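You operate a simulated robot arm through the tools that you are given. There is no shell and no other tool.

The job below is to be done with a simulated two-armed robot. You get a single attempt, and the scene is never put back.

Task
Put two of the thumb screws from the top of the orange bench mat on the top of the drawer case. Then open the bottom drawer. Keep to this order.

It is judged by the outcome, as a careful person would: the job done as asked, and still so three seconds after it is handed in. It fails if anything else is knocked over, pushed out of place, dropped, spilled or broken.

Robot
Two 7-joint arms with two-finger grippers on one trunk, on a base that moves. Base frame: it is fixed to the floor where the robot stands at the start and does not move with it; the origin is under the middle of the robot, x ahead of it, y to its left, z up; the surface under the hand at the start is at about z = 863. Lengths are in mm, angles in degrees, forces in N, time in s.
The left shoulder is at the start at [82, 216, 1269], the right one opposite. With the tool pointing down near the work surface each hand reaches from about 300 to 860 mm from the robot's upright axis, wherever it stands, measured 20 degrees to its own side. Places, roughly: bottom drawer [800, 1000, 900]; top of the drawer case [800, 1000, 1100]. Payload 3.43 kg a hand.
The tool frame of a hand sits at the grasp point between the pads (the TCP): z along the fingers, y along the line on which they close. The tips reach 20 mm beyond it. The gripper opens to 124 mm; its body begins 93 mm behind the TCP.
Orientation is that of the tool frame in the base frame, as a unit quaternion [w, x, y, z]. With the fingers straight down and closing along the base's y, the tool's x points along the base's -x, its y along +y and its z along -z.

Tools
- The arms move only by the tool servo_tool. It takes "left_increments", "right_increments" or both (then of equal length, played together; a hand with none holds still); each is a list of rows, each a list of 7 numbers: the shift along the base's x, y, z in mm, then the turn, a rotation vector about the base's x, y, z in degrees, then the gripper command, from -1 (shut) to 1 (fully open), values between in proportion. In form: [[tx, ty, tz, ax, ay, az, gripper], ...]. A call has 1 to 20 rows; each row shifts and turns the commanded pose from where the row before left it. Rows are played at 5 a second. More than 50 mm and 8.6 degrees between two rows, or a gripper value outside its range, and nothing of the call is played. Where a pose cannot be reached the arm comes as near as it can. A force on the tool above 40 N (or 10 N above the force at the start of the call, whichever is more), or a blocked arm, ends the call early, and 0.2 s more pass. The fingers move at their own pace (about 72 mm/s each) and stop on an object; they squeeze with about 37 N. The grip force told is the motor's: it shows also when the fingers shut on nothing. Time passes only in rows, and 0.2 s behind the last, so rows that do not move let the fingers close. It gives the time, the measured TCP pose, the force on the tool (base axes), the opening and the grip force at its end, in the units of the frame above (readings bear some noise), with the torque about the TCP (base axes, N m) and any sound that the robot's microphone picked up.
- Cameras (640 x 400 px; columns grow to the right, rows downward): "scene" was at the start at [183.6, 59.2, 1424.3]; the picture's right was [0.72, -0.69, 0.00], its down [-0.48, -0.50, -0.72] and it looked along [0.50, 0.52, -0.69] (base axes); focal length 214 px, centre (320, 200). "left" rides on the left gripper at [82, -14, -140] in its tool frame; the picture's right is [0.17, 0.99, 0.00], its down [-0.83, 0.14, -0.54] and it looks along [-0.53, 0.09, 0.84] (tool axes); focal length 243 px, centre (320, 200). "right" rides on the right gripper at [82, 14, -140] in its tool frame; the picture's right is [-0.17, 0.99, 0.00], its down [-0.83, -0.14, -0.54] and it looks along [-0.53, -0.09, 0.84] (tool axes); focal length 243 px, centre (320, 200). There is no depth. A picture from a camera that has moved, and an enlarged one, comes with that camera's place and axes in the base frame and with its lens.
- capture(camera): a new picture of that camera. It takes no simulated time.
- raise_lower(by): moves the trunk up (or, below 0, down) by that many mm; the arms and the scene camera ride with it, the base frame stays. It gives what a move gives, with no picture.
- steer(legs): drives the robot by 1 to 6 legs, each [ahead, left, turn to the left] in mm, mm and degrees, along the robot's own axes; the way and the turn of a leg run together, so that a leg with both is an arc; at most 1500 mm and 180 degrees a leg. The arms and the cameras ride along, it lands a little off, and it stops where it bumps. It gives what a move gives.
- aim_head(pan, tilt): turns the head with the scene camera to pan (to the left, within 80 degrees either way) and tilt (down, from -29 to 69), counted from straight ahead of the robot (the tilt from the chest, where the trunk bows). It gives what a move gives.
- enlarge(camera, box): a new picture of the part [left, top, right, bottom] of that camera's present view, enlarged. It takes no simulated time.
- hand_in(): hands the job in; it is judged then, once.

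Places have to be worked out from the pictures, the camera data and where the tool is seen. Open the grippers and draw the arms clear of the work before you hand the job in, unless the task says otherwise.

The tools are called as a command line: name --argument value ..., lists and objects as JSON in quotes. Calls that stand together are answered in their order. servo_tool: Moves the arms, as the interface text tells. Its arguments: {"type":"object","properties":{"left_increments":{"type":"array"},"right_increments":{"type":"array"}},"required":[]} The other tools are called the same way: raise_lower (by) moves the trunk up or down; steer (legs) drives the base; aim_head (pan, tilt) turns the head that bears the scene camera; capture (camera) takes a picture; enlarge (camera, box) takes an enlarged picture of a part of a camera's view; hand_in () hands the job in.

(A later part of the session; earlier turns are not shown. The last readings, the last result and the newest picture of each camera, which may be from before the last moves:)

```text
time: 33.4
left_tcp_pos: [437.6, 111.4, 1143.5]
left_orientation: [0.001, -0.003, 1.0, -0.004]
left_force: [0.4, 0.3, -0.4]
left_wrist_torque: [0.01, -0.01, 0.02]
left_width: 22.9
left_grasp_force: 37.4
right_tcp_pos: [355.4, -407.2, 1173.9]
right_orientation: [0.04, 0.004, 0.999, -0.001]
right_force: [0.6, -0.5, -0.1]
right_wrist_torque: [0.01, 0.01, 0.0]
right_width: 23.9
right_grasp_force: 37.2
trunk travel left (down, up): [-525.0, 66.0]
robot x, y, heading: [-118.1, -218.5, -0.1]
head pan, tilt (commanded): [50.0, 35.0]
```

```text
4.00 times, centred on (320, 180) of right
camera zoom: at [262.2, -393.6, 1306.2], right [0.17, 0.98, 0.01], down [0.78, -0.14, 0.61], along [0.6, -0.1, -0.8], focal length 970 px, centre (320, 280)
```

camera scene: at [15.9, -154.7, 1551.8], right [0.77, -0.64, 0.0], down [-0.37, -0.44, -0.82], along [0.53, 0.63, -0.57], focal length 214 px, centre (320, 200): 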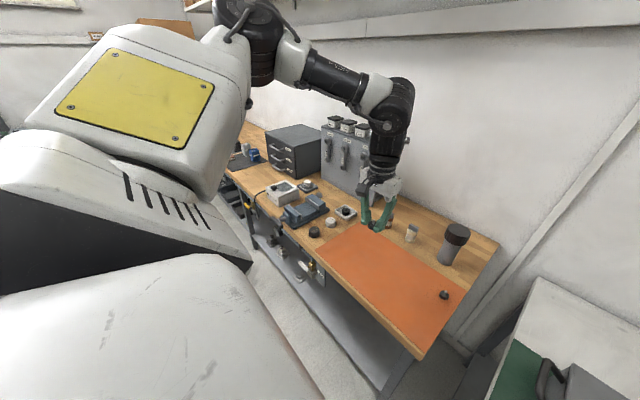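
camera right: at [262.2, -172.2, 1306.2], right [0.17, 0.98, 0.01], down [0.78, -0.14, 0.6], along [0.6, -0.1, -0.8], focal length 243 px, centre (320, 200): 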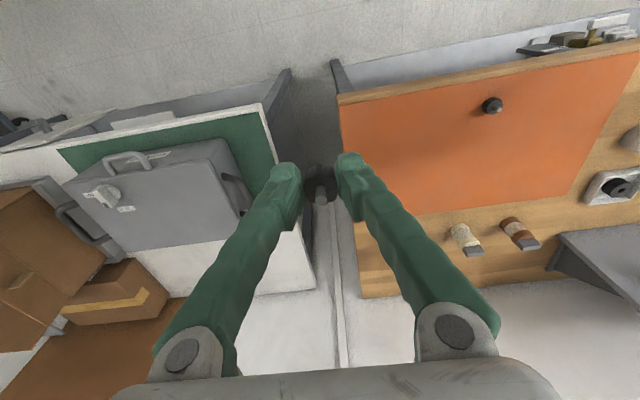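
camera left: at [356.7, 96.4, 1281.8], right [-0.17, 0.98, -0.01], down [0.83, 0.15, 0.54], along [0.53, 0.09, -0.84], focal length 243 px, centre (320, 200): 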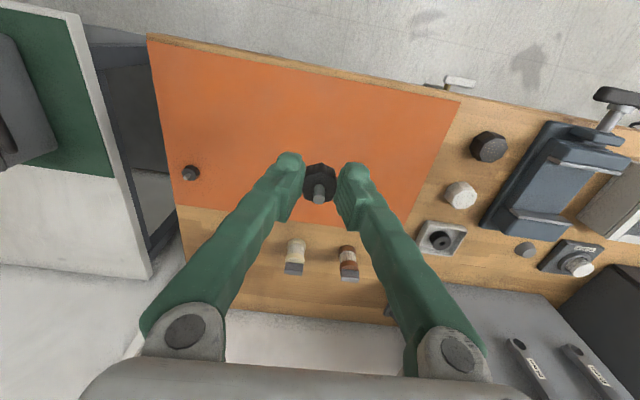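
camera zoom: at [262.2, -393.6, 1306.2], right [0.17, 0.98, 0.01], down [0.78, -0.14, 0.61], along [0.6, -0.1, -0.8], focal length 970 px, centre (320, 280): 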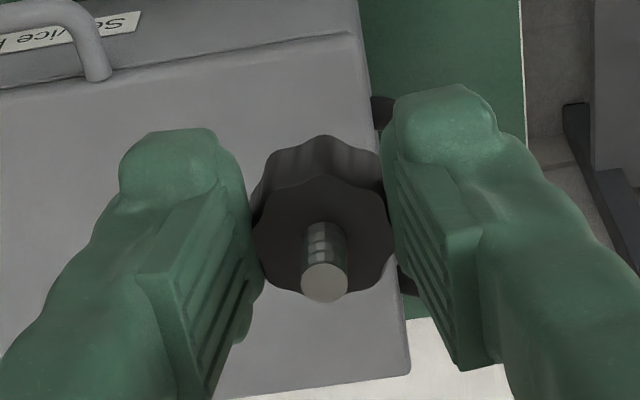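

The right screw is still well held, and the case measures roughly x 690–940, y 886–1280, top z≈1080. Before driving left I'll look to the left for obstacles on the floor.

aim_head --pan 75 --tilt 20

capture --camera "scene"

aim_head --pan 40 --tilt 55

capture --camera "scene"

```text
time: 34.3
left_tcp_pos: [438.1, 111.4, 1141.3]
left_orientation: [0.002, -0.003, 1.0, -0.005]
left_force: [-0.1, -0.6, -0.9]
left_wrist_torque: [0.01, 0.0, -0.01]
left_width: 23.3
left_grasp_force: 37.4
right_tcp_pos: [354.6, -408.2, 1173.4]
right_orientation: [0.041, 0.004, 0.999, -0.001]
right_force: [0.5, 0.4, -0.4]
right_wrist_torque: [0.01, 0.02, -0.01]
right_width: 23.7
right_grasp_force: 36.7
trunk travel left (down, up): [-525.0, 66.0]
robot x, y, heading: [-118.6, -224.7, 0.0]
head pan, tilt (commanded): [75.0, 20.0]
```

```text
taken
camera scene: at [-16.4, -132.2, 1575.6], right [0.97, -0.26, 0.0], down [-0.09, -0.33, -0.94], along [0.24, 0.91, -0.34], focal length 214 px, centre (320, 200)
```

scene: 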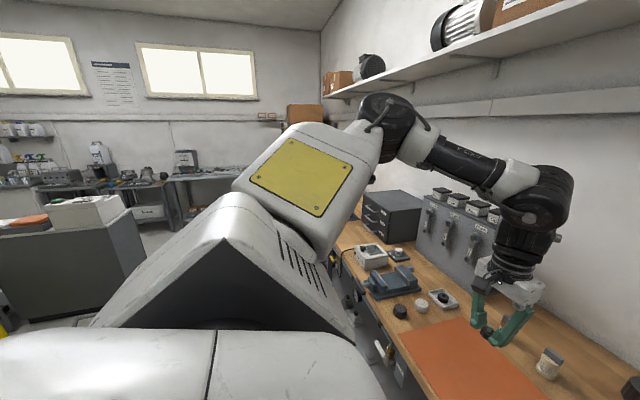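

```text
time: 35.3
left_tcp_pos: [437.9, 110.3, 1142.7]
left_orientation: [0.001, -0.003, 1.0, -0.004]
left_force: [0.4, 0.0, -0.6]
left_wrist_torque: [-0.01, -0.03, 0.0]
left_width: 22.8
left_grasp_force: 36.7
right_tcp_pos: [355.6, -407.5, 1173.7]
right_orientation: [0.04, 0.004, 0.999, -0.001]
right_force: [-0.3, -0.3, -0.7]
right_wrist_torque: [0.03, 0.04, 0.03]
right_width: 23.9
right_grasp_force: 37.3
trunk travel left (down, up): [-525.0, 66.0]
robot x, y, heading: [-114.3, -225.6, -0.0]
head pan, tilt (commanded): [40.0, 55.0]
```

```text
taken
camera scene: at [14.5, -175.6, 1523.6], right [0.64, -0.77, 0.0], down [-0.63, -0.53, -0.57], along [0.44, 0.37, -0.82], focal length 214 px, centre (320, 200)
```

scene: 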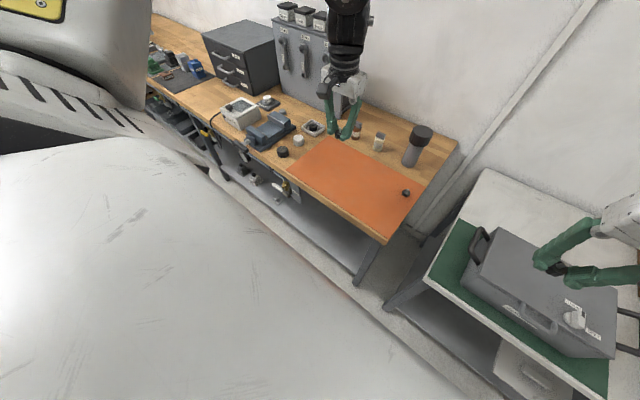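

Floor to the left is clear in front of the bench and both hands are above everything on the tabletop. Driving left 920 mm at the current stand-off.

steer --legs '[[0, 920, 0]]'

capture --camera "scene"

capture --camera "left"

capture --camera "right"

```text
time: 47.8
left_tcp_pos: [438.0, 1025.8, 1143.2]
left_orientation: [0.001, -0.003, 1.0, -0.005]
left_force: [-0.6, 0.5, -1.3]
left_wrist_torque: [0.02, -0.01, 0.03]
left_width: 23.9
left_grasp_force: 37.0
right_tcp_pos: [356.3, 508.4, 1174.0]
right_orientation: [0.04, 0.005, 0.999, -0.001]
right_force: [-0.1, -1.1, 0.9]
right_wrist_torque: [-0.01, 0.07, -0.03]
right_width: 23.8
right_grasp_force: 37.0
trunk travel left (down, up): [-525.0, 66.0]
robot x, y, heading: [-119.6, 694.9, 0.1]
head pan, tilt (commanded): [40.0, 55.0]
```

```text
taken
camera scene: at [14.7, 740.6, 1523.6], right [0.64, -0.77, 0.0], down [-0.63, -0.53, -0.57], along [0.44, 0.37, -0.82], focal length 214 px, centre (320, 200)
```

scene: 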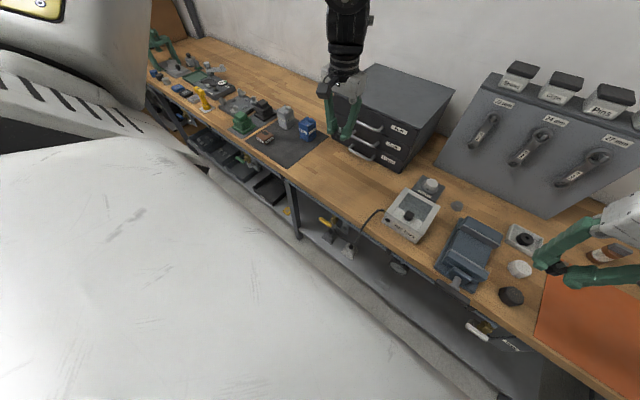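

```text
taken
camera left: at [356.7, 1012.1, 1281.9], right [-0.17, 0.98, -0.01], down [0.83, 0.15, 0.54], along [0.53, 0.09, -0.84], focal length 243 px, centre (320, 200)
```

left: 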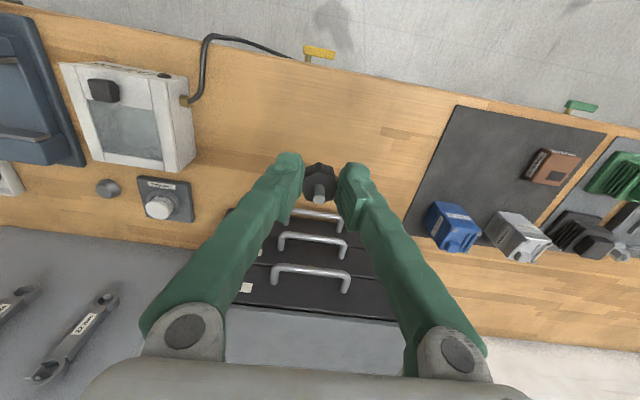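

```text
taken
camera right: at [262.3, 522.6, 1306.1], right [0.17, 0.98, 0.01], down [0.78, -0.14, 0.6], along [0.6, -0.1, -0.8], focal length 243 px, centre (320, 200)
```

right: 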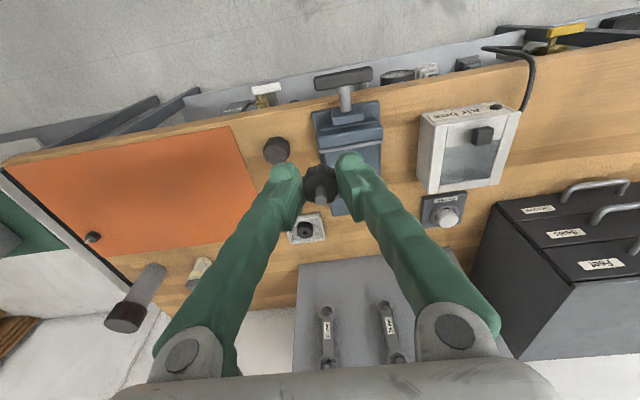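

I'm in front of the case with both screws held. I'll look at the case directly with the head to get its corners and handles from here.

aim_head --pan 25 --tilt 35

capture --camera "scene"

```text
time: 48.6
left_tcp_pos: [438.4, 1027.2, 1142.8]
left_orientation: [0.001, -0.004, 1.0, -0.005]
left_force: [-0.5, 0.0, 0.1]
left_wrist_torque: [0.02, -0.03, -0.01]
left_width: 24.0
left_grasp_force: 36.8
right_tcp_pos: [355.5, 508.3, 1174.9]
right_orientation: [0.04, 0.004, 0.999, -0.001]
right_force: [0.0, -0.4, -0.8]
right_wrist_torque: [0.01, 0.0, -0.02]
right_width: 23.9
right_grasp_force: 37.2
trunk travel left (down, up): [-525.0, 66.0]
robot x, y, heading: [-117.1, 692.9, -0.2]
head pan, tilt (commanded): [25.0, 35.0]
```

```text
taken
camera scene: at [39.2, 731.6, 1551.7], right [0.42, -0.91, 0.0], down [-0.52, -0.24, -0.82], along [0.74, 0.35, -0.57], focal length 214 px, centre (320, 200)
```

scene: 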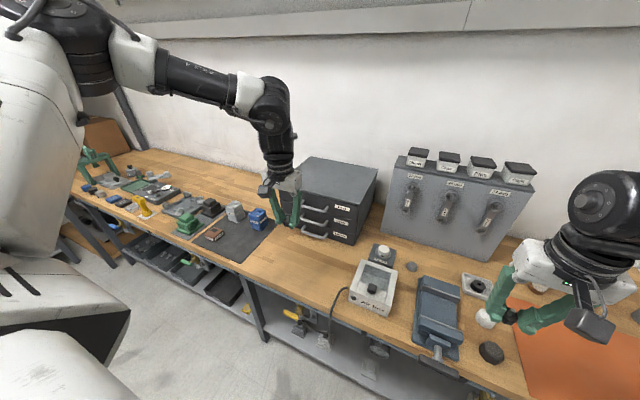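

enlarge --camera "scene" --box '[240, 140, 400, 240]'

```text
4.00 times, centred on (320, 190) of scene
camera zoom: at [39.2, 731.6, 1551.7], right [0.42, -0.91, 0.0], down [-0.52, -0.24, -0.82], along [0.74, 0.35, -0.57], focal length 858 px, centre (320, 240)
```

zoom: 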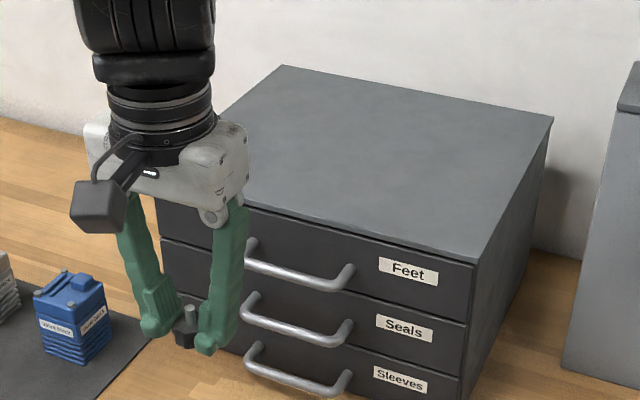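

enlarge --camera "scene" --box '[280, 185, 408, 265]'

```text
5.00 times, centred on (344, 225) of scene
camera zoom: at [39.2, 731.6, 1551.7], right [0.42, -0.91, 0.0], down [-0.52, -0.24, -0.82], along [0.74, 0.35, -0.57], focal length 1072 px, centre (200, 75)
```

zoom: 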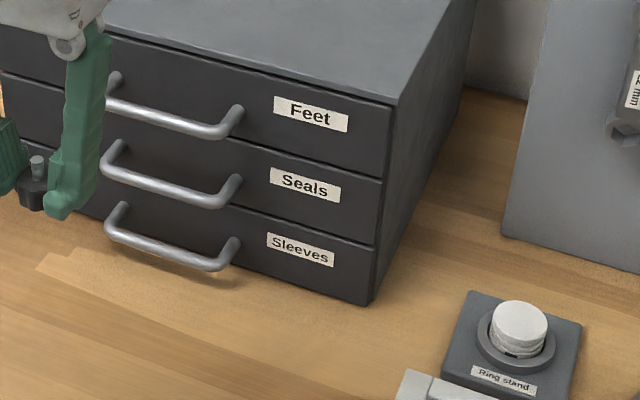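

The case comes out consistently as x 680–1004, y 875–1246, top z≈1080, and the bottom handle's bar is near (632, 1046, 900). I'll drive ahead 165 mm so the top is within reach; both hands ride higher than anything in their way.

steer --legs '[[165, 0, 0]]'

capture --camera "left"

capture --camera "scene"

```text
time: 50.3
left_tcp_pos: [600.1, 1028.1, 1143.6]
left_orientation: [0.001, -0.004, 1.0, -0.004]
left_force: [-0.9, -0.2, 0.6]
left_wrist_torque: [0.01, -0.03, 0.0]
left_width: 23.7
left_grasp_force: 37.5
right_tcp_pos: [515.9, 509.3, 1174.8]
right_orientation: [0.042, 0.003, 0.999, -0.002]
right_force: [-0.9, -0.5, 0.5]
right_wrist_torque: [0.02, -0.03, 0.03]
right_width: 24.2
right_grasp_force: 36.8
trunk travel left (down, up): [-525.0, 66.0]
robot x, y, heading: [42.2, 691.4, -0.1]
head pan, tilt (commanded): [25.0, 35.0]
```

```text
taken
camera left: at [516.7, 1012.4, 1283.2], right [-0.17, 0.98, -0.01], down [0.83, 0.15, 0.54], along [0.53, 0.09, -0.84], focal length 243 px, centre (320, 200)
```

left: 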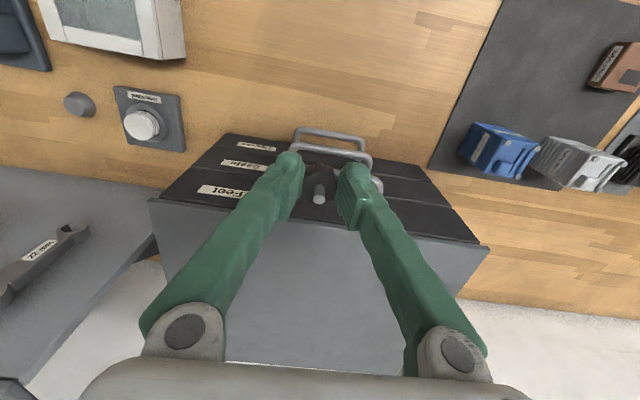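

```text
taken
camera scene: at [198.9, 731.6, 1552.2], right [0.42, -0.91, 0.0], down [-0.52, -0.24, -0.82], along [0.74, 0.35, -0.57], focal length 214 px, centre (320, 200)
```

scene: 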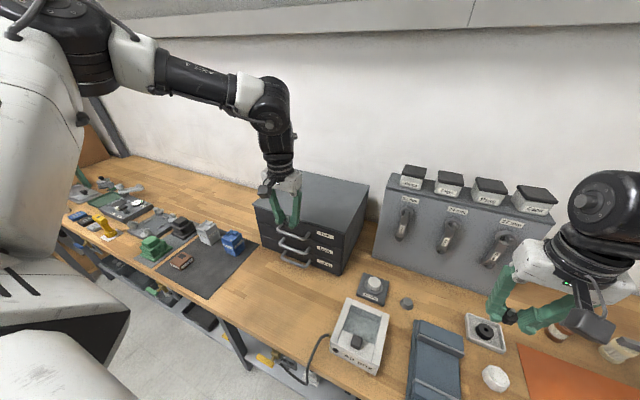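

The hand is in front of the case and its top edge checks out at x≈675, z≈1078. I'll carry the left screw over the top to about (760, 1100) and lower it close to the surface.

servo_tool --left_increments '[[40, 18, 0, 0, 0, 0, -1], [40, 18, 0, 0, 0, 0, -1], [40, 18, 0, 0, 0, 0, -1], [40, 18, 0, 0, 0, 0, -1], [0, 0, -10, 0, 0, 0, -1], [0, 0, -10, 0, 0, 0, -1], [0, 0, -8, 0, 0, 0, -1], [0, 0, 0, 0, 0, 0, -1]]'

capture --camera "left"

enlarge --camera "scene" --box '[240, 140, 400, 240]'

```text
time: 52.0
left_tcp_pos: [700.6, 1114.9, 1110.6]
left_orientation: [0.008, -0.005, 1.0, -0.004]
left_force: [-10.2, 0.7, 25.2]
left_wrist_torque: [0.03, 0.2, 0.02]
left_width: 23.8
left_grasp_force: 36.8
left hand out of reach, approached as far as the arm can: row 3, 4
right_tcp_pos: [515.7, 509.1, 1175.3]
right_orientation: [0.042, 0.003, 0.999, 0.0]
right_force: [0.2, 0.0, -1.0]
right_wrist_torque: [-0.03, 0.02, 0.0]
right_width: 23.9
right_grasp_force: 36.8
trunk travel left (down, up): [-525.0, 66.0]
robot x, y, heading: [43.6, 695.9, 0.1]
head pan, tilt (commanded): [25.0, 35.0]
stopped in row 8 (left hand): the force on the tool passed its limit at 40 N (the readings are from after the stop); the commanded pose is now the measured one
```

```text
taken
camera left: at [616.8, 1099.9, 1250.5], right [-0.18, 0.98, -0.01], down [0.82, 0.15, 0.55], along [0.55, 0.09, -0.83], focal length 243 px, centre (320, 200)
```

left: 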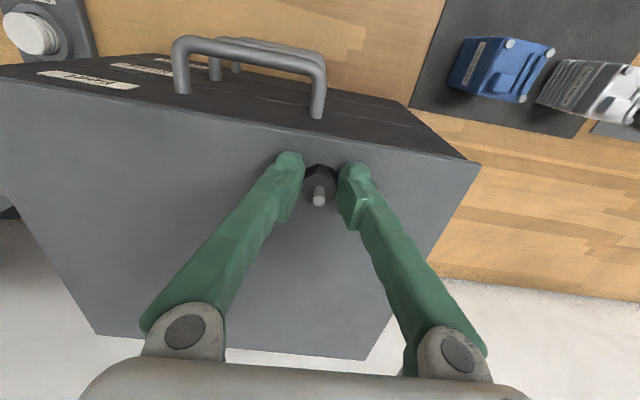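

```text
4.00 times, centred on (320, 190) of scene
camera zoom: at [197.6, 730.2, 1552.4], right [0.42, -0.91, 0.0], down [-0.52, -0.24, -0.82], along [0.74, 0.35, -0.57], focal length 858 px, centre (320, 240)
```

zoom: 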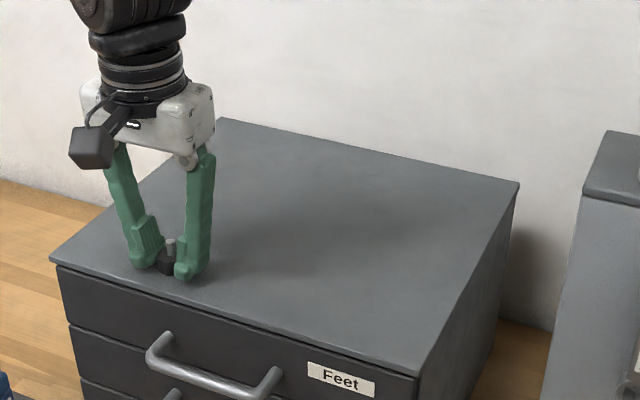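

The screw touched the top (25 N up) and the arm stopped short at x≈701 by reach. I'll lift it 20 mm off, then drive a little closer so that I can set it further in from the edge.

servo_tool --left_increments '[[0, 0, 4, 0, 0, 0, -1], [0, 0, 8, 0, 0, 0, -1], [0, 0, 8, 0, 0, 0, -1], [0, 0, 0, 0, 0, 0, -1]]'

enlarge --camera "left" --box '[240, 130, 400, 230]'

```text
time: 53.0
left_tcp_pos: [703.4, 1114.7, 1127.4]
left_orientation: [0.008, -0.004, 1.0, -0.005]
left_force: [-0.1, -0.1, -0.4]
left_wrist_torque: [0.03, -0.03, 0.01]
left_width: 23.8
left_grasp_force: 36.9
right_tcp_pos: [517.6, 509.3, 1172.9]
right_orientation: [0.04, 0.003, 0.999, -0.001]
right_force: [-0.6, 0.0, 1.0]
right_wrist_torque: [-0.01, 0.01, 0.01]
right_width: 24.1
right_grasp_force: 37.0
trunk travel left (down, up): [-525.0, 66.0]
robot x, y, heading: [43.1, 696.8, 0.1]
head pan, tilt (commanded): [25.0, 35.0]
```

```text
4.00 times, centred on (320, 180) of left
camera zoom: at [619.0, 1101.0, 1265.7], right [-0.17, 0.98, -0.01], down [0.82, 0.15, 0.55], along [0.54, 0.09, -0.83], focal length 970 px, centre (320, 280)
```

zoom: 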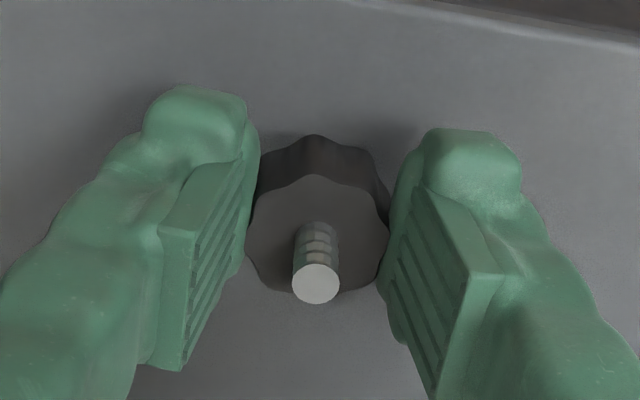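

The screw is still square in the grip. Driving ahead 75 mm with it hovering 17 mm above the top.

steer --legs '[[75, 0, 0]]'

capture --camera "left"

capture --camera "scene"

```text
time: 54.1
left_tcp_pos: [776.3, 1114.6, 1128.6]
left_orientation: [0.008, -0.005, 1.0, -0.004]
left_force: [-0.3, -0.2, 0.8]
left_wrist_torque: [0.01, -0.02, 0.01]
left_width: 23.7
left_grasp_force: 37.1
right_tcp_pos: [589.3, 509.7, 1174.0]
right_orientation: [0.042, 0.004, 0.999, -0.001]
right_force: [-0.4, 0.1, -0.1]
right_wrist_torque: [0.02, -0.01, 0.0]
right_width: 23.9
right_grasp_force: 36.5
trunk travel left (down, up): [-525.0, 66.0]
robot x, y, heading: [115.2, 690.9, 0.1]
head pan, tilt (commanded): [25.0, 35.0]
```

```text
taken
camera left: at [690.2, 1101.0, 1267.9], right [-0.17, 0.98, -0.01], down [0.82, 0.15, 0.55], along [0.55, 0.09, -0.83], focal length 243 px, centre (320, 200)
```

left: 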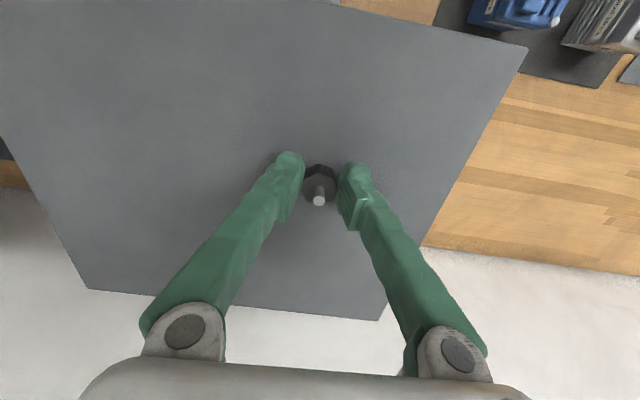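

```text
taken
camera scene: at [272.2, 731.6, 1552.3], right [0.42, -0.91, 0.0], down [-0.52, -0.24, -0.82], along [0.74, 0.35, -0.57], focal length 214 px, centre (320, 200)
```

scene: 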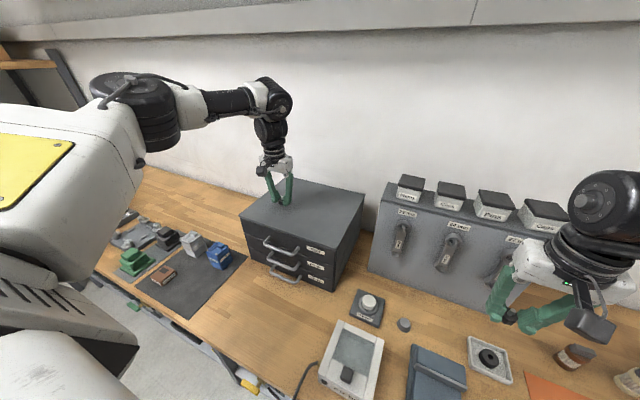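

The screw is over the left-middle of the top at (776, 1115). I'll lower to just above the earlier contact height and step down gently.

servo_tool --left_increments '[[0, 0, -8, 0, 0, 0, -1], [0, 0, -6, 0, 0, 0, -1], [0, 0, -1, 0, 0, 0, -1], [0, 0, -1, 0, 0, 0, -1], [0, 0, 0, 0, 0, 0, -1]]'

```text
time: 55.3
left_tcp_pos: [777.2, 1114.4, 1112.2]
left_orientation: [0.009, -0.004, 1.0, -0.005]
left_force: [-0.8, 1.2, 6.3]
left_wrist_torque: [0.06, 0.04, -0.03]
left_width: 23.9
left_grasp_force: 36.7
right_tcp_pos: [590.6, 508.9, 1174.7]
right_orientation: [0.04, 0.004, 0.999, -0.001]
right_force: [0.0, 0.6, 0.0]
right_wrist_torque: [0.0, -0.03, 0.0]
right_width: 24.1
right_grasp_force: 36.8
trunk travel left (down, up): [-525.0, 66.0]
robot x, y, heading: [115.9, 695.6, -0.0]
head pan, tilt (commanded): [25.0, 35.0]
```

There is 6 N of contact: the screw's head rests on the top. I'll open gently and check before backing off.

servo_tool --left_increments '[[0, 0, 0, 0, 0, 0, -0.55], [0, 0, 0, 0, 0, 0, -0.3], [0, 0, 0, 0, 0, 0, -0.1], [0, 0, 0, 0, 0, 0, -0.1]]'

enlarge --camera "left" --box '[240, 130, 400, 230]'

```text
time: 56.3
left_tcp_pos: [777.0, 1115.7, 1112.1]
left_orientation: [0.008, -0.005, 1.0, -0.006]
left_force: [0.4, -0.3, 0.1]
left_wrist_torque: [0.02, 0.01, -0.02]
left_width: 55.8
left_grasp_force: 0.1
right_tcp_pos: [591.7, 509.1, 1174.0]
right_orientation: [0.041, 0.003, 0.999, -0.001]
right_force: [-0.3, 0.0, 0.3]
right_wrist_torque: [-0.02, 0.01, 0.0]
right_width: 23.7
right_grasp_force: 36.5
trunk travel left (down, up): [-525.0, 66.0]
robot x, y, heading: [118.2, 694.7, 0.2]
head pan, tilt (commanded): [25.0, 35.0]
```

```text
4.00 times, centred on (320, 180) of left
camera zoom: at [693.0, 1101.2, 1250.1], right [-0.17, 0.98, -0.01], down [0.82, 0.15, 0.55], along [0.54, 0.09, -0.83], focal length 970 px, centre (320, 280)
```

zoom: 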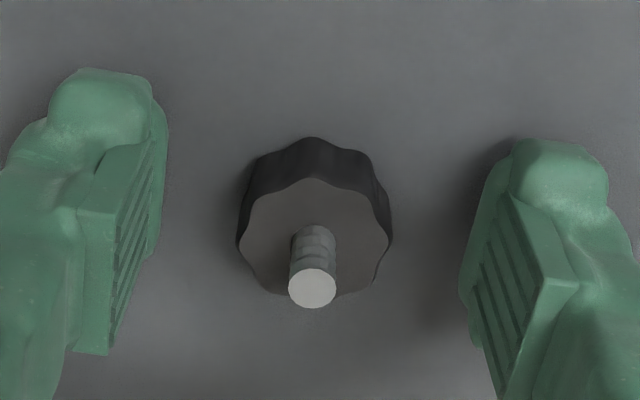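

The screw stands freely on the top. I'll lift the left hand straight up, then draw it back.

servo_tool --left_increments '[[0, 0, 10, 0, 0, 0, -0.1], [0, 0, 25, 0, 0, 0, -0.1], [0, 0, 35, 0, 0, 0, -0.1], [-20, 0, 20, 0, 0, 0, -0.1], [-45, 0, 0, 0, 0, 0, -0.1], [-45, 0, 0, 0, 0, 0, -0.1], [-45, 0, 0, 0, 0, 0, -0.1], [0, 0, 0, 0, 0, 0, -0.1]]'

capture --camera "scene"

capture --camera "left"

```text
time: 58.1
left_tcp_pos: [612.0, 1117.2, 1198.2]
left_orientation: [0.008, -0.005, 1.0, -0.006]
left_force: [0.7, 0.9, 0.3]
left_wrist_torque: [0.01, 0.01, 0.0]
left_width: 56.1
left_grasp_force: 0.1
left hand out of reach, approached as far as the arm can: row 3
right_tcp_pos: [590.9, 510.1, 1173.8]
right_orientation: [0.04, 0.004, 0.999, -0.001]
right_force: [0.2, 0.3, -0.3]
right_wrist_torque: [-0.05, 0.01, 0.0]
right_width: 23.8
right_grasp_force: 36.8
trunk travel left (down, up): [-525.0, 66.0]
robot x, y, heading: [117.7, 694.8, -0.0]
head pan, tilt (commanded): [25.0, 35.0]
```

```text
taken
camera scene: at [276.6, 731.8, 1551.6], right [0.42, -0.91, 0.0], down [-0.52, -0.24, -0.82], along [0.74, 0.35, -0.57], focal length 214 px, centre (320, 200)
```

scene: 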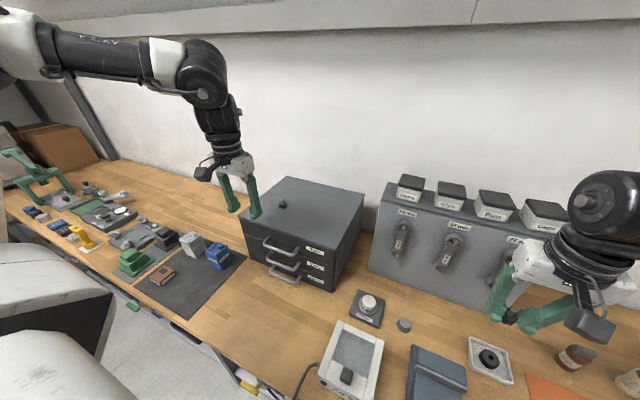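

```text
taken
camera left: at [528.1, 1103.1, 1336.6], right [-0.17, 0.98, -0.01], down [0.82, 0.15, 0.55], along [0.54, 0.09, -0.84], focal length 243 px, centre (320, 200)
```

left: 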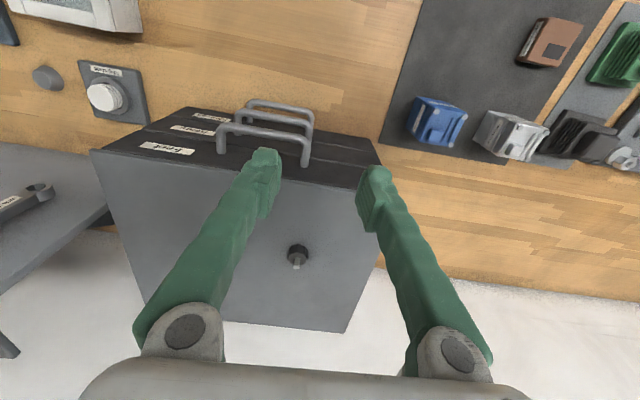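

Screw A stands on the top, clear of the hand. Now I'll drive left 270 mm so the right hand can reach the right half of the top.

steer --legs '[[0, 270, 0]]'

aim_head --pan 0 --tilt 40

capture --camera "scene"

capture --camera "right"

```text
time: 62.4
left_tcp_pos: [610.7, 1390.3, 1199.1]
left_orientation: [0.008, -0.005, 1.0, -0.005]
left_force: [-0.2, -0.2, -0.6]
left_wrist_torque: [-0.01, 0.02, -0.03]
left_width: 55.9
left_grasp_force: 0.1
right_tcp_pos: [592.3, 780.5, 1173.7]
right_orientation: [0.041, 0.004, 0.999, 0.0]
right_force: [0.3, -0.6, -0.8]
right_wrist_torque: [-0.01, 0.01, 0.02]
right_width: 23.8
right_grasp_force: 37.1
trunk travel left (down, up): [-525.0, 66.0]
robot x, y, heading: [115.4, 968.8, 0.1]
head pan, tilt (commanded): [25.0, 35.0]
```

```text
time: 63.2
left_tcp_pos: [611.1, 1390.9, 1198.5]
left_orientation: [0.008, -0.005, 1.0, -0.005]
left_force: [0.2, -0.2, -0.1]
left_wrist_torque: [-0.03, -0.01, 0.03]
left_width: 55.8
left_grasp_force: 0.1
right_tcp_pos: [591.7, 780.0, 1173.4]
right_orientation: [0.041, 0.003, 0.999, -0.001]
right_force: [0.4, -0.4, 0.0]
right_wrist_torque: [-0.02, -0.01, -0.01]
right_width: 23.6
right_grasp_force: 36.9
trunk travel left (down, up): [-525.0, 66.0]
robot x, y, heading: [118.2, 966.3, 0.1]
head pan, tilt (commanded): [0.0, 40.0]
```

```text
taken
camera scene: at [280.7, 966.8, 1544.3], right [0.0, -1.0, 0.0], down [-0.64, 0.0, -0.77], along [0.77, 0.0, -0.64], focal length 214 px, centre (320, 200)
```

scene: 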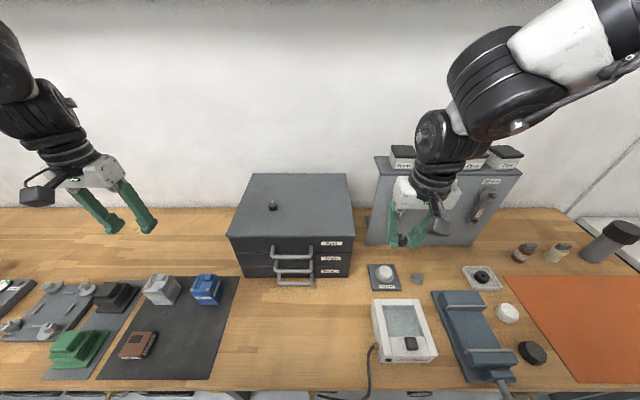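

```text
taken
camera right: at [498.5, 795.3, 1306.4], right [0.17, 0.98, 0.01], down [0.78, -0.14, 0.61], along [0.6, -0.1, -0.8], focal length 243 px, centre (320, 200)
```

right: 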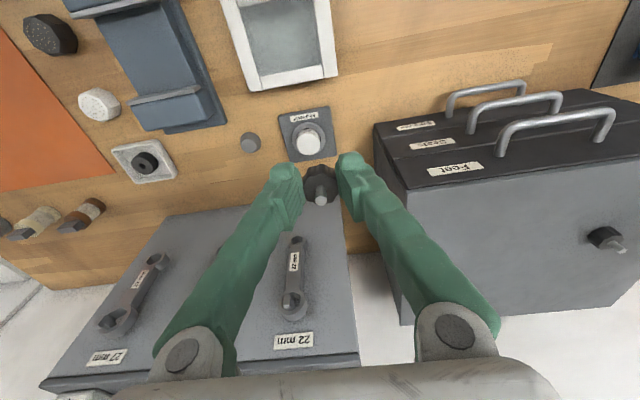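

The case is straight ahead now and screw A stands on it. I'll bring the right hand left to y≈955, levelling its 4.7° tilt, then forward over the top.

servo_tool --right_increments '[[0, 43, 0, 0, 2.4, 0, -1], [0, 44, 0, 0, 2.3, 0, -1], [0, 44, 0, 0, 0, 0, -1], [0, 44, 0, 0, 0, 0, -1], [0, 0, -10, 0, 0, 0, -1], [40, 0, -10, 0, 0, 0, -1], [40, 0, -10, 0, 0, 0, -1], [40, 0, 0, 0, 0, 0, -1], [43, 0, 0, 0, 0, 0, -1], [0, 0, 0, 0, 0, 0, -1]]'

capture --camera "right"

capture --camera "scene"

```text
time: 65.7
left_tcp_pos: [611.5, 1388.5, 1199.0]
left_orientation: [0.008, -0.005, 1.0, -0.004]
left_force: [0.2, -0.4, -1.0]
left_wrist_torque: [0.03, 0.01, 0.01]
left_width: 55.9
left_grasp_force: 0.1
right_tcp_pos: [755.6, 913.5, 1155.9]
right_orientation: [-0.001, 0.055, 0.998, 0.025]
right_force: [-0.2, -0.7, 0.4]
right_wrist_torque: [-0.02, 0.0, -0.01]
right_width: 23.8
right_grasp_force: 37.1
right hand out of reach, approached as far as the arm can: row 9
trunk travel left (down, up): [-525.0, 66.0]
robot x, y, heading: [116.6, 965.3, -0.3]
head pan, tilt (commanded): [0.0, 40.0]
stopped in row 10 (right hand): the arm was blocked; the commanded pose is now the measured one
```

```text
taken
camera right: at [675.6, 929.1, 1296.3], right [0.27, 0.96, 0.05], down [0.81, -0.26, 0.53], along [0.52, -0.11, -0.85], focal length 243 px, centre (320, 200)
```

right: 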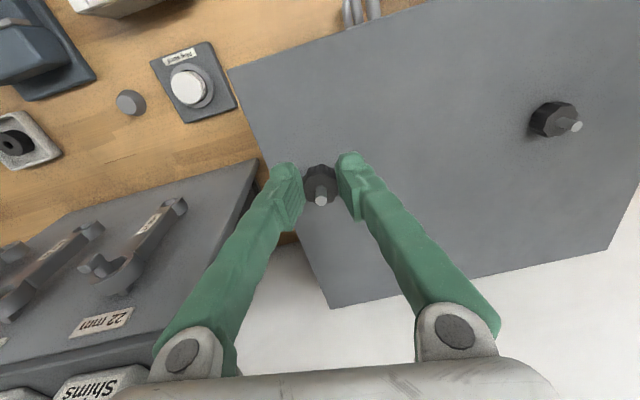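

```text
taken
camera scene: at [281.1, 965.3, 1544.2], right [0.0, -1.0, 0.0], down [-0.64, 0.0, -0.77], along [0.77, 0.0, -0.64], focal length 214 px, centre (320, 200)
```

scene: 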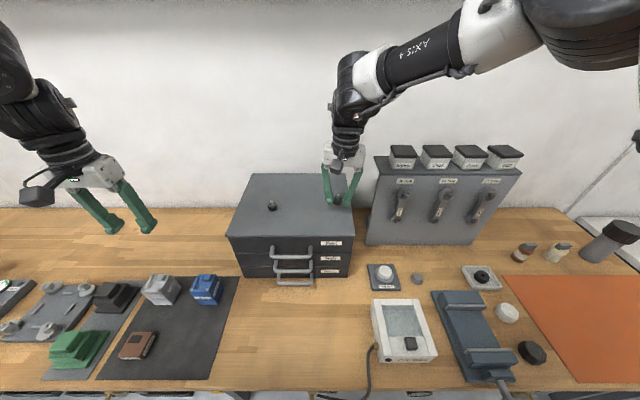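

The arm stopped at its limit at (756, 914) over the right part of the top, turned 6° in yaw and tilted 3°, with no contact force. Yaw doesn't matter for the screw, so I'll ease back slightly, take out the tilt and shift left with some free yaw.

servo_tool --right_increments '[[-12, 8, 0, -1.5, 0, -3, -1], [-12, 8, 0, -1.4, 0, -3, -1], [0, 8, 0, 0, 0, -2, -1], [0, 0, 0, 0, 0, 0, -1]]'

capture --camera "right"

```text
time: 66.8
left_tcp_pos: [610.4, 1389.8, 1199.3]
left_orientation: [0.008, -0.005, 1.0, -0.004]
left_force: [-0.5, -0.7, 1.1]
left_wrist_torque: [0.02, 0.01, 0.01]
left_width: 55.7
left_grasp_force: 0.0
right_tcp_pos: [747.4, 895.7, 1151.1]
right_orientation: [-0.001, 0.163, 0.987, -0.005]
right_force: [-0.1, 0.1, 0.2]
right_wrist_torque: [0.02, -0.02, -0.03]
right_width: 23.8
right_grasp_force: 36.9
trunk travel left (down, up): [-525.0, 66.0]
robot x, y, heading: [118.1, 965.9, 0.2]
head pan, tilt (commanded): [0.0, 40.0]
stopped in row 4 (right hand): the arm was blocked; the commanded pose is now the measured one
```

```text
taken
camera right: at [675.1, 934.6, 1290.8], right [0.47, 0.88, -0.01], down [0.74, -0.39, 0.54], along [0.47, -0.26, -0.84], focal length 243 px, centre (320, 200)
```

right: 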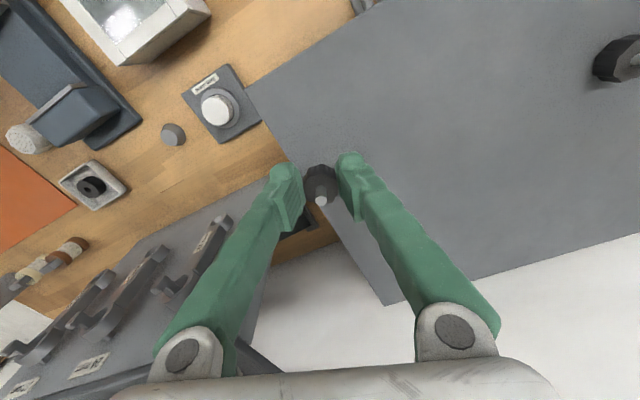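

The arm is jamming at full stretch (no contact force), so I'll draw the hand back toward the front edge, keep the screw high, and restore its orientation.

servo_tool --right_increments '[[-20, 5, 3, 0, 0, 4, -1], [-20, 5, 3, 0, 0, 5, -1], [-20, 5, 3, 0, 0, 5, -1], [-20, 5, 0, 0, 0, 4, -1], [0, 0, 0, 0, 0, 0, -1]]'

aim_head --pan 0 --tilt 69

capture --camera "scene"

capture --camera "right"

```text
time: 68.0
left_tcp_pos: [611.7, 1390.1, 1198.4]
left_orientation: [0.008, -0.006, 1.0, -0.005]
left_force: [-0.1, -0.3, -0.9]
left_wrist_torque: [-0.02, -0.03, 0.0]
left_width: 55.6
left_grasp_force: 0.0
right_tcp_pos: [672.1, 900.8, 1153.0]
right_orientation: [-0.008, 0.019, 1.0, -0.005]
right_force: [-0.1, 0.0, 0.0]
right_wrist_torque: [0.01, -0.03, -0.05]
right_width: 23.7
right_grasp_force: 37.5
trunk travel left (down, up): [-525.0, 66.0]
robot x, y, heading: [115.8, 969.5, -0.0]
head pan, tilt (commanded): [0.0, 40.0]
```

```text
time: 69.0
left_tcp_pos: [611.4, 1389.6, 1199.0]
left_orientation: [0.009, -0.006, 1.0, -0.005]
left_force: [0.0, -0.5, -0.3]
left_wrist_torque: [-0.04, -0.02, 0.01]
left_width: 55.8
left_grasp_force: 0.0
right_tcp_pos: [673.3, 903.0, 1157.6]
right_orientation: [-0.005, 0.02, 1.0, -0.003]
right_force: [0.6, -0.2, -1.1]
right_wrist_torque: [0.0, -0.04, 0.0]
right_width: 23.9
right_grasp_force: 37.0
trunk travel left (down, up): [-525.0, 66.0]
robot x, y, heading: [116.5, 968.3, -0.0]
head pan, tilt (commanded): [0.0, 68.8]
```

```text
taken
camera scene: at [251.5, 966.8, 1508.2], right [0.0, -1.0, 0.0], down [-0.93, 0.0, -0.36], along [0.36, 0.0, -0.93], focal length 214 px, centre (320, 200)
```

scene: 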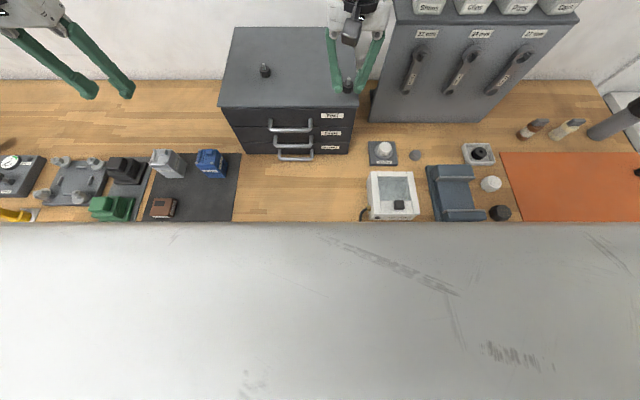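

```text
taken
camera right: at [591.9, 920.1, 1297.1], right [0.2, 0.98, -0.01], down [0.83, -0.17, 0.53], along [0.52, -0.11, -0.85], focal length 243 px, centre (320, 200)
```

right: 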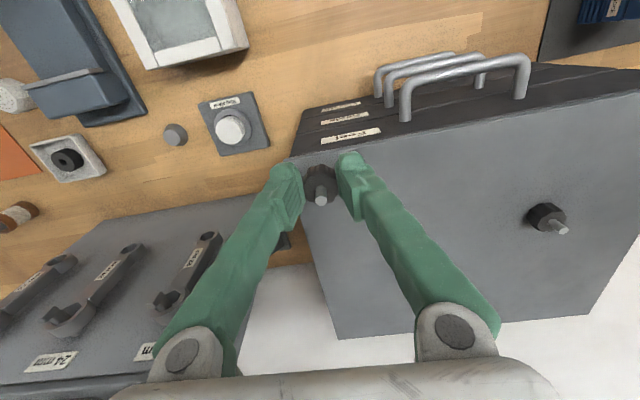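

The hand is back at (673, 903, 1158) with a good orientation. A shift of the base 80 mm to the left will let me place the screw further from the right edge without full stretch.

steer --legs '[[0, 80, 0]]'

servo_tool --right_increments '[[20, 0, 0, 0, 0, 0, -1], [20, 0, 0, 0, 0, 0, -1], [20, 0, 0, 0, 0, 0, -1], [0, 0, 0, 0, 0, 0, -1]]'

capture --camera "right"

capture --camera "scene"

```text
time: 70.7
left_tcp_pos: [611.4, 1470.2, 1198.8]
left_orientation: [0.008, -0.005, 1.0, -0.004]
left_force: [0.7, 0.4, -0.1]
left_wrist_torque: [0.02, 0.0, -0.05]
left_width: 56.0
left_grasp_force: 0.1
right_tcp_pos: [673.5, 986.4, 1161.6]
right_orientation: [-0.002, 0.017, 1.0, 0.001]
right_force: [-0.6, -0.5, -0.5]
right_wrist_torque: [0.01, 0.0, 0.01]
right_width: 23.7
right_grasp_force: 37.5
trunk travel left (down, up): [-525.0, 66.0]
robot x, y, heading: [119.4, 1047.6, 0.1]
head pan, tilt (commanded): [0.0, 68.8]
```

```text
time: 71.7
left_tcp_pos: [610.9, 1470.0, 1199.5]
left_orientation: [0.008, -0.005, 1.0, -0.004]
left_force: [0.0, 0.3, -0.9]
left_wrist_torque: [0.04, -0.01, 0.01]
left_width: 55.8
left_grasp_force: 0.0
right_tcp_pos: [725.2, 985.6, 1167.9]
right_orientation: [0.0, 0.031, 0.999, 0.011]
right_force: [0.0, 0.1, -1.7]
right_wrist_torque: [0.02, -0.04, -0.03]
right_width: 24.1
right_grasp_force: 36.6
right hand out of reach, approached as far as the arm can: row 3
trunk travel left (down, up): [-525.0, 66.0]
robot x, y, heading: [118.7, 1048.5, 0.1]
head pan, tilt (commanded): [0.0, 68.8]
```

```text
taken
camera right: at [643.1, 1000.1, 1308.1], right [0.23, 0.97, 0.02], down [0.82, -0.2, 0.54], along [0.53, -0.1, -0.84], focal length 243 px, centre (320, 200)
```

right: 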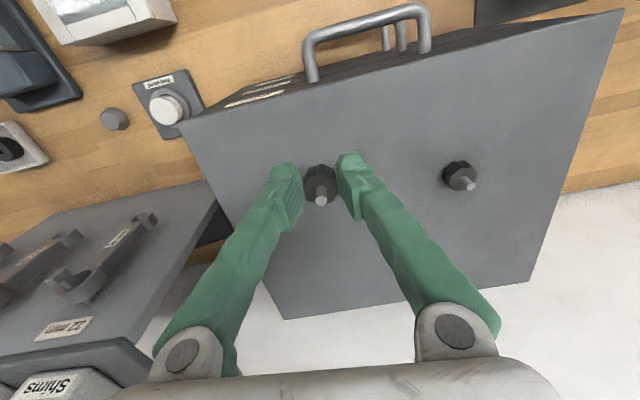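

```text
taken
camera scene: at [251.2, 1047.2, 1508.1], right [0.0, -1.0, 0.0], down [-0.93, 0.0, -0.36], along [0.36, 0.0, -0.93], focal length 214 px, centre (320, 200)
```

scene: 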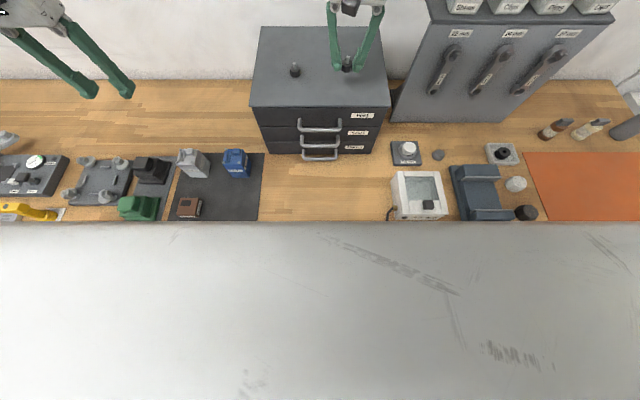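

The screw is over the top at (725, 986), about 48 mm in from the front edge, well clear of A. That's a fine spot; I'll lower partway and check the pose.

servo_tool --right_increments '[[0, 0, -12, -0.6, 0, 0, -1], [0, 0, -12, -0.6, 0, 0, -1], [0, 0, -10, 0, 0, 0, -1], [0, 0, -6, 0, 0, 0, -1], [0, 0, 0, 0, 0, 0, -1]]'

capture --camera "right"

```text
time: 72.9
left_tcp_pos: [610.2, 1471.4, 1198.3]
left_orientation: [0.008, -0.005, 1.0, -0.005]
left_force: [-0.5, 0.7, 0.2]
left_wrist_torque: [0.01, 0.01, -0.03]
left_width: 55.7
left_grasp_force: 0.1
right_tcp_pos: [721.0, 983.8, 1124.5]
right_orientation: [-0.001, 0.034, 0.999, -0.004]
right_force: [0.0, -0.1, -0.5]
right_wrist_torque: [0.02, -0.02, 0.03]
right_width: 23.9
right_grasp_force: 36.5
trunk travel left (down, up): [-525.0, 66.0]
robot x, y, heading: [116.7, 1049.2, 0.2]
head pan, tilt (commanded): [0.0, 68.8]
```

```text
taken
camera right: at [640.6, 1003.6, 1263.8], right [0.23, 0.97, -0.01], down [0.82, -0.19, 0.54], along [0.52, -0.13, -0.84], focal length 243 px, centre (320, 200)
```

right: 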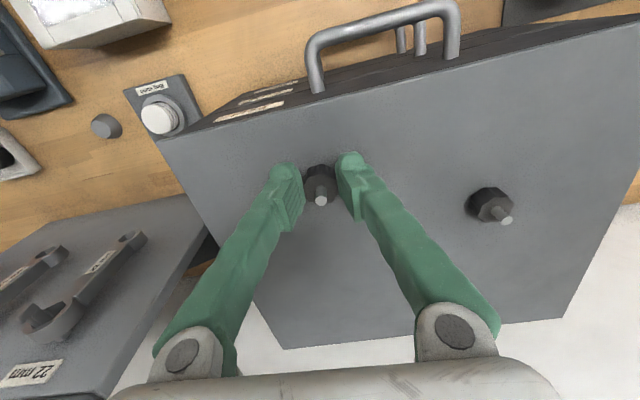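

Pose is level at (721, 984, 1124). Now the last millimetres down in small steps.

servo_tool --right_increments '[[0, 0, -6, 0, 0, 0, -1], [0, 0, -3, 0, 0, 0, -1], [0, 0, -1, 0, 0, 0, -1], [0, 0, -1, 0, 0, 0, -1], [0, 0, -1, 0, 0, 0, -1], [0, 0, 0, 0, 0, 0, -1]]'

```text
time: 74.3
left_tcp_pos: [610.5, 1470.8, 1199.4]
left_orientation: [0.009, -0.005, 1.0, -0.005]
left_force: [-0.1, -0.8, -0.4]
left_wrist_torque: [0.01, 0.02, 0.04]
left_width: 55.7
left_grasp_force: 0.0
right_tcp_pos: [721.0, 988.6, 1113.0]
right_orientation: [0.0, 0.031, 1.0, -0.003]
right_force: [0.9, 1.4, 9.7]
right_wrist_torque: [0.07, -0.1, -0.02]
right_width: 23.9
right_grasp_force: 37.0
right hand out of reach, approached as far as the arm can: row 2
trunk travel left (down, up): [-525.0, 66.0]
robot x, y, heading: [119.4, 1045.9, 0.2]
head pan, tilt (commanded): [0.0, 68.8]
```

Contact at 9.7 N with z=1113, matching the first placement, so the screw is on the surface. I'll open gently and look.

servo_tool --right_increments '[[0, 0, 0, 0, 0, 0, -0.55], [0, 0, 0, 0, 0, 0, -0.3], [0, 0, 0, 0, 0, 0, -0.1], [0, 0, 0, 0, 0, 0, -0.1]]'

enlarge --camera "right" --box '[200, 105, 440, 255]'

```text
time: 75.3
left_tcp_pos: [611.1, 1471.1, 1199.3]
left_orientation: [0.008, -0.006, 1.0, -0.005]
left_force: [-0.7, -0.8, 0.2]
left_wrist_torque: [-0.01, -0.03, -0.02]
left_width: 56.0
left_grasp_force: 0.0
right_tcp_pos: [719.8, 985.8, 1111.8]
right_orientation: [-0.001, 0.031, 0.999, -0.008]
right_force: [0.0, -0.6, -0.3]
right_wrist_torque: [0.0, 0.0, 0.0]
right_width: 55.8
right_grasp_force: 0.1
trunk travel left (down, up): [-525.0, 66.0]
robot x, y, heading: [118.1, 1049.9, -0.1]
head pan, tilt (commanded): [0.0, 68.8]
```

```text
2.67 times, centred on (320, 180) of right
camera zoom: at [639.0, 1005.7, 1250.2], right [0.23, 0.97, -0.01], down [0.82, -0.18, 0.54], along [0.52, -0.13, -0.84], focal length 647 px, centre (320, 253)
```

zoom: 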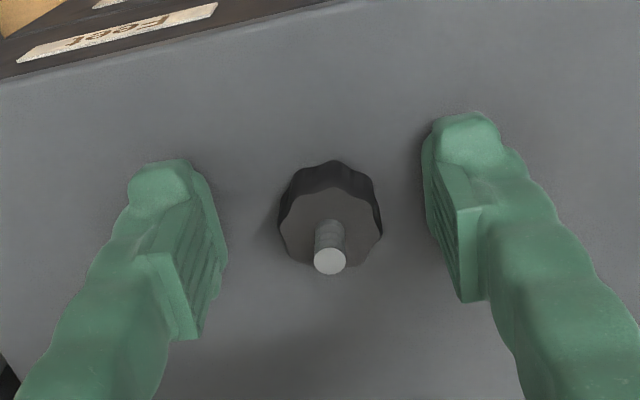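

Both screws stand freely on the top. I'll lift the right hand straight up and then draw it back.

servo_tool --right_increments '[[0, 0, 10, 0, 0, 0, -0.1], [0, 0, 15, 0, 0, 0, -0.1], [0, 0, 20, 0, 0, 0, -0.1], [-3, 0, 20, 0, 0, 0, -0.1], [-20, 0, 10, 0, 0, 0, -0.1], [-40, 0, 0, 0, 0, 0, -0.1], [-40, 0, 0, 0, 0, 0, -0.1], [-40, 0, 0, 0, 0, 0, -0.1], [0, 0, 0, 0, 0, 0, -0.1]]'

aim_head --pan 0 --tilt 45

capture --camera "scene"

capture --camera "right"

```text
time: 77.3
left_tcp_pos: [610.3, 1470.1, 1198.6]
left_orientation: [0.008, -0.005, 1.0, -0.006]
left_force: [0.0, -0.5, -0.1]
left_wrist_torque: [-0.01, -0.06, 0.02]
left_width: 55.9
left_grasp_force: 0.0
right_tcp_pos: [571.4, 998.0, 1185.2]
right_orientation: [-0.001, 0.016, 1.0, -0.01]
right_force: [0.1, 0.0, 0.8]
right_wrist_torque: [-0.01, 0.02, 0.02]
right_width: 55.7
right_grasp_force: 0.2
trunk travel left (down, up): [-525.0, 66.0]
robot x, y, heading: [115.3, 1046.8, 0.0]
head pan, tilt (commanded): [0.0, 68.8]
```

```text
time: 78.2
left_tcp_pos: [611.0, 1471.9, 1198.5]
left_orientation: [0.007, -0.005, 1.0, -0.005]
left_force: [-0.2, 0.6, -0.2]
left_wrist_torque: [0.02, 0.0, -0.03]
left_width: 56.0
left_grasp_force: 0.1
right_tcp_pos: [572.5, 997.5, 1185.4]
right_orientation: [-0.002, 0.018, 1.0, -0.009]
right_force: [0.3, 0.1, 0.2]
right_wrist_torque: [-0.03, 0.0, 0.01]
right_width: 56.0
right_grasp_force: 0.1
trunk travel left (down, up): [-525.0, 66.0]
robot x, y, heading: [114.2, 1048.6, 0.2]
head pan, tilt (commanded): [0.0, 45.0]
```

```text
taken
camera scene: at [276.8, 1047.6, 1536.9], right [0.0, -1.0, 0.0], down [-0.71, 0.0, -0.71], along [0.71, 0.0, -0.71], focal length 214 px, centre (320, 200)
```

scene: 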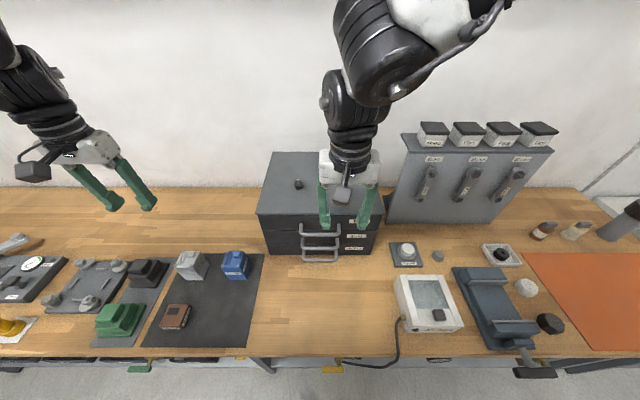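

```text
taken
camera right: at [490.9, 1015.8, 1324.3], right [0.2, 0.98, -0.02], down [0.83, -0.16, 0.54], along [0.53, -0.12, -0.84], focal length 243 px, centre (320, 200)
```

right: 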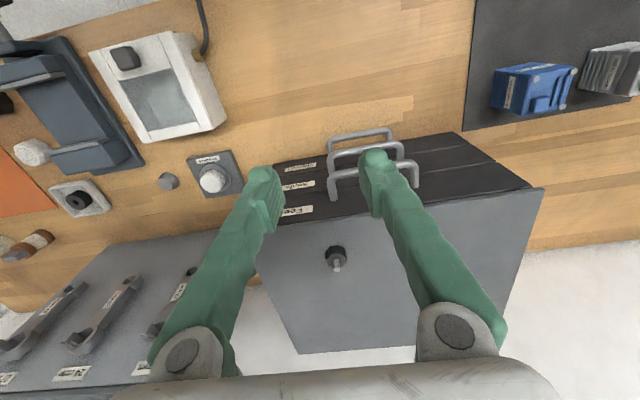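

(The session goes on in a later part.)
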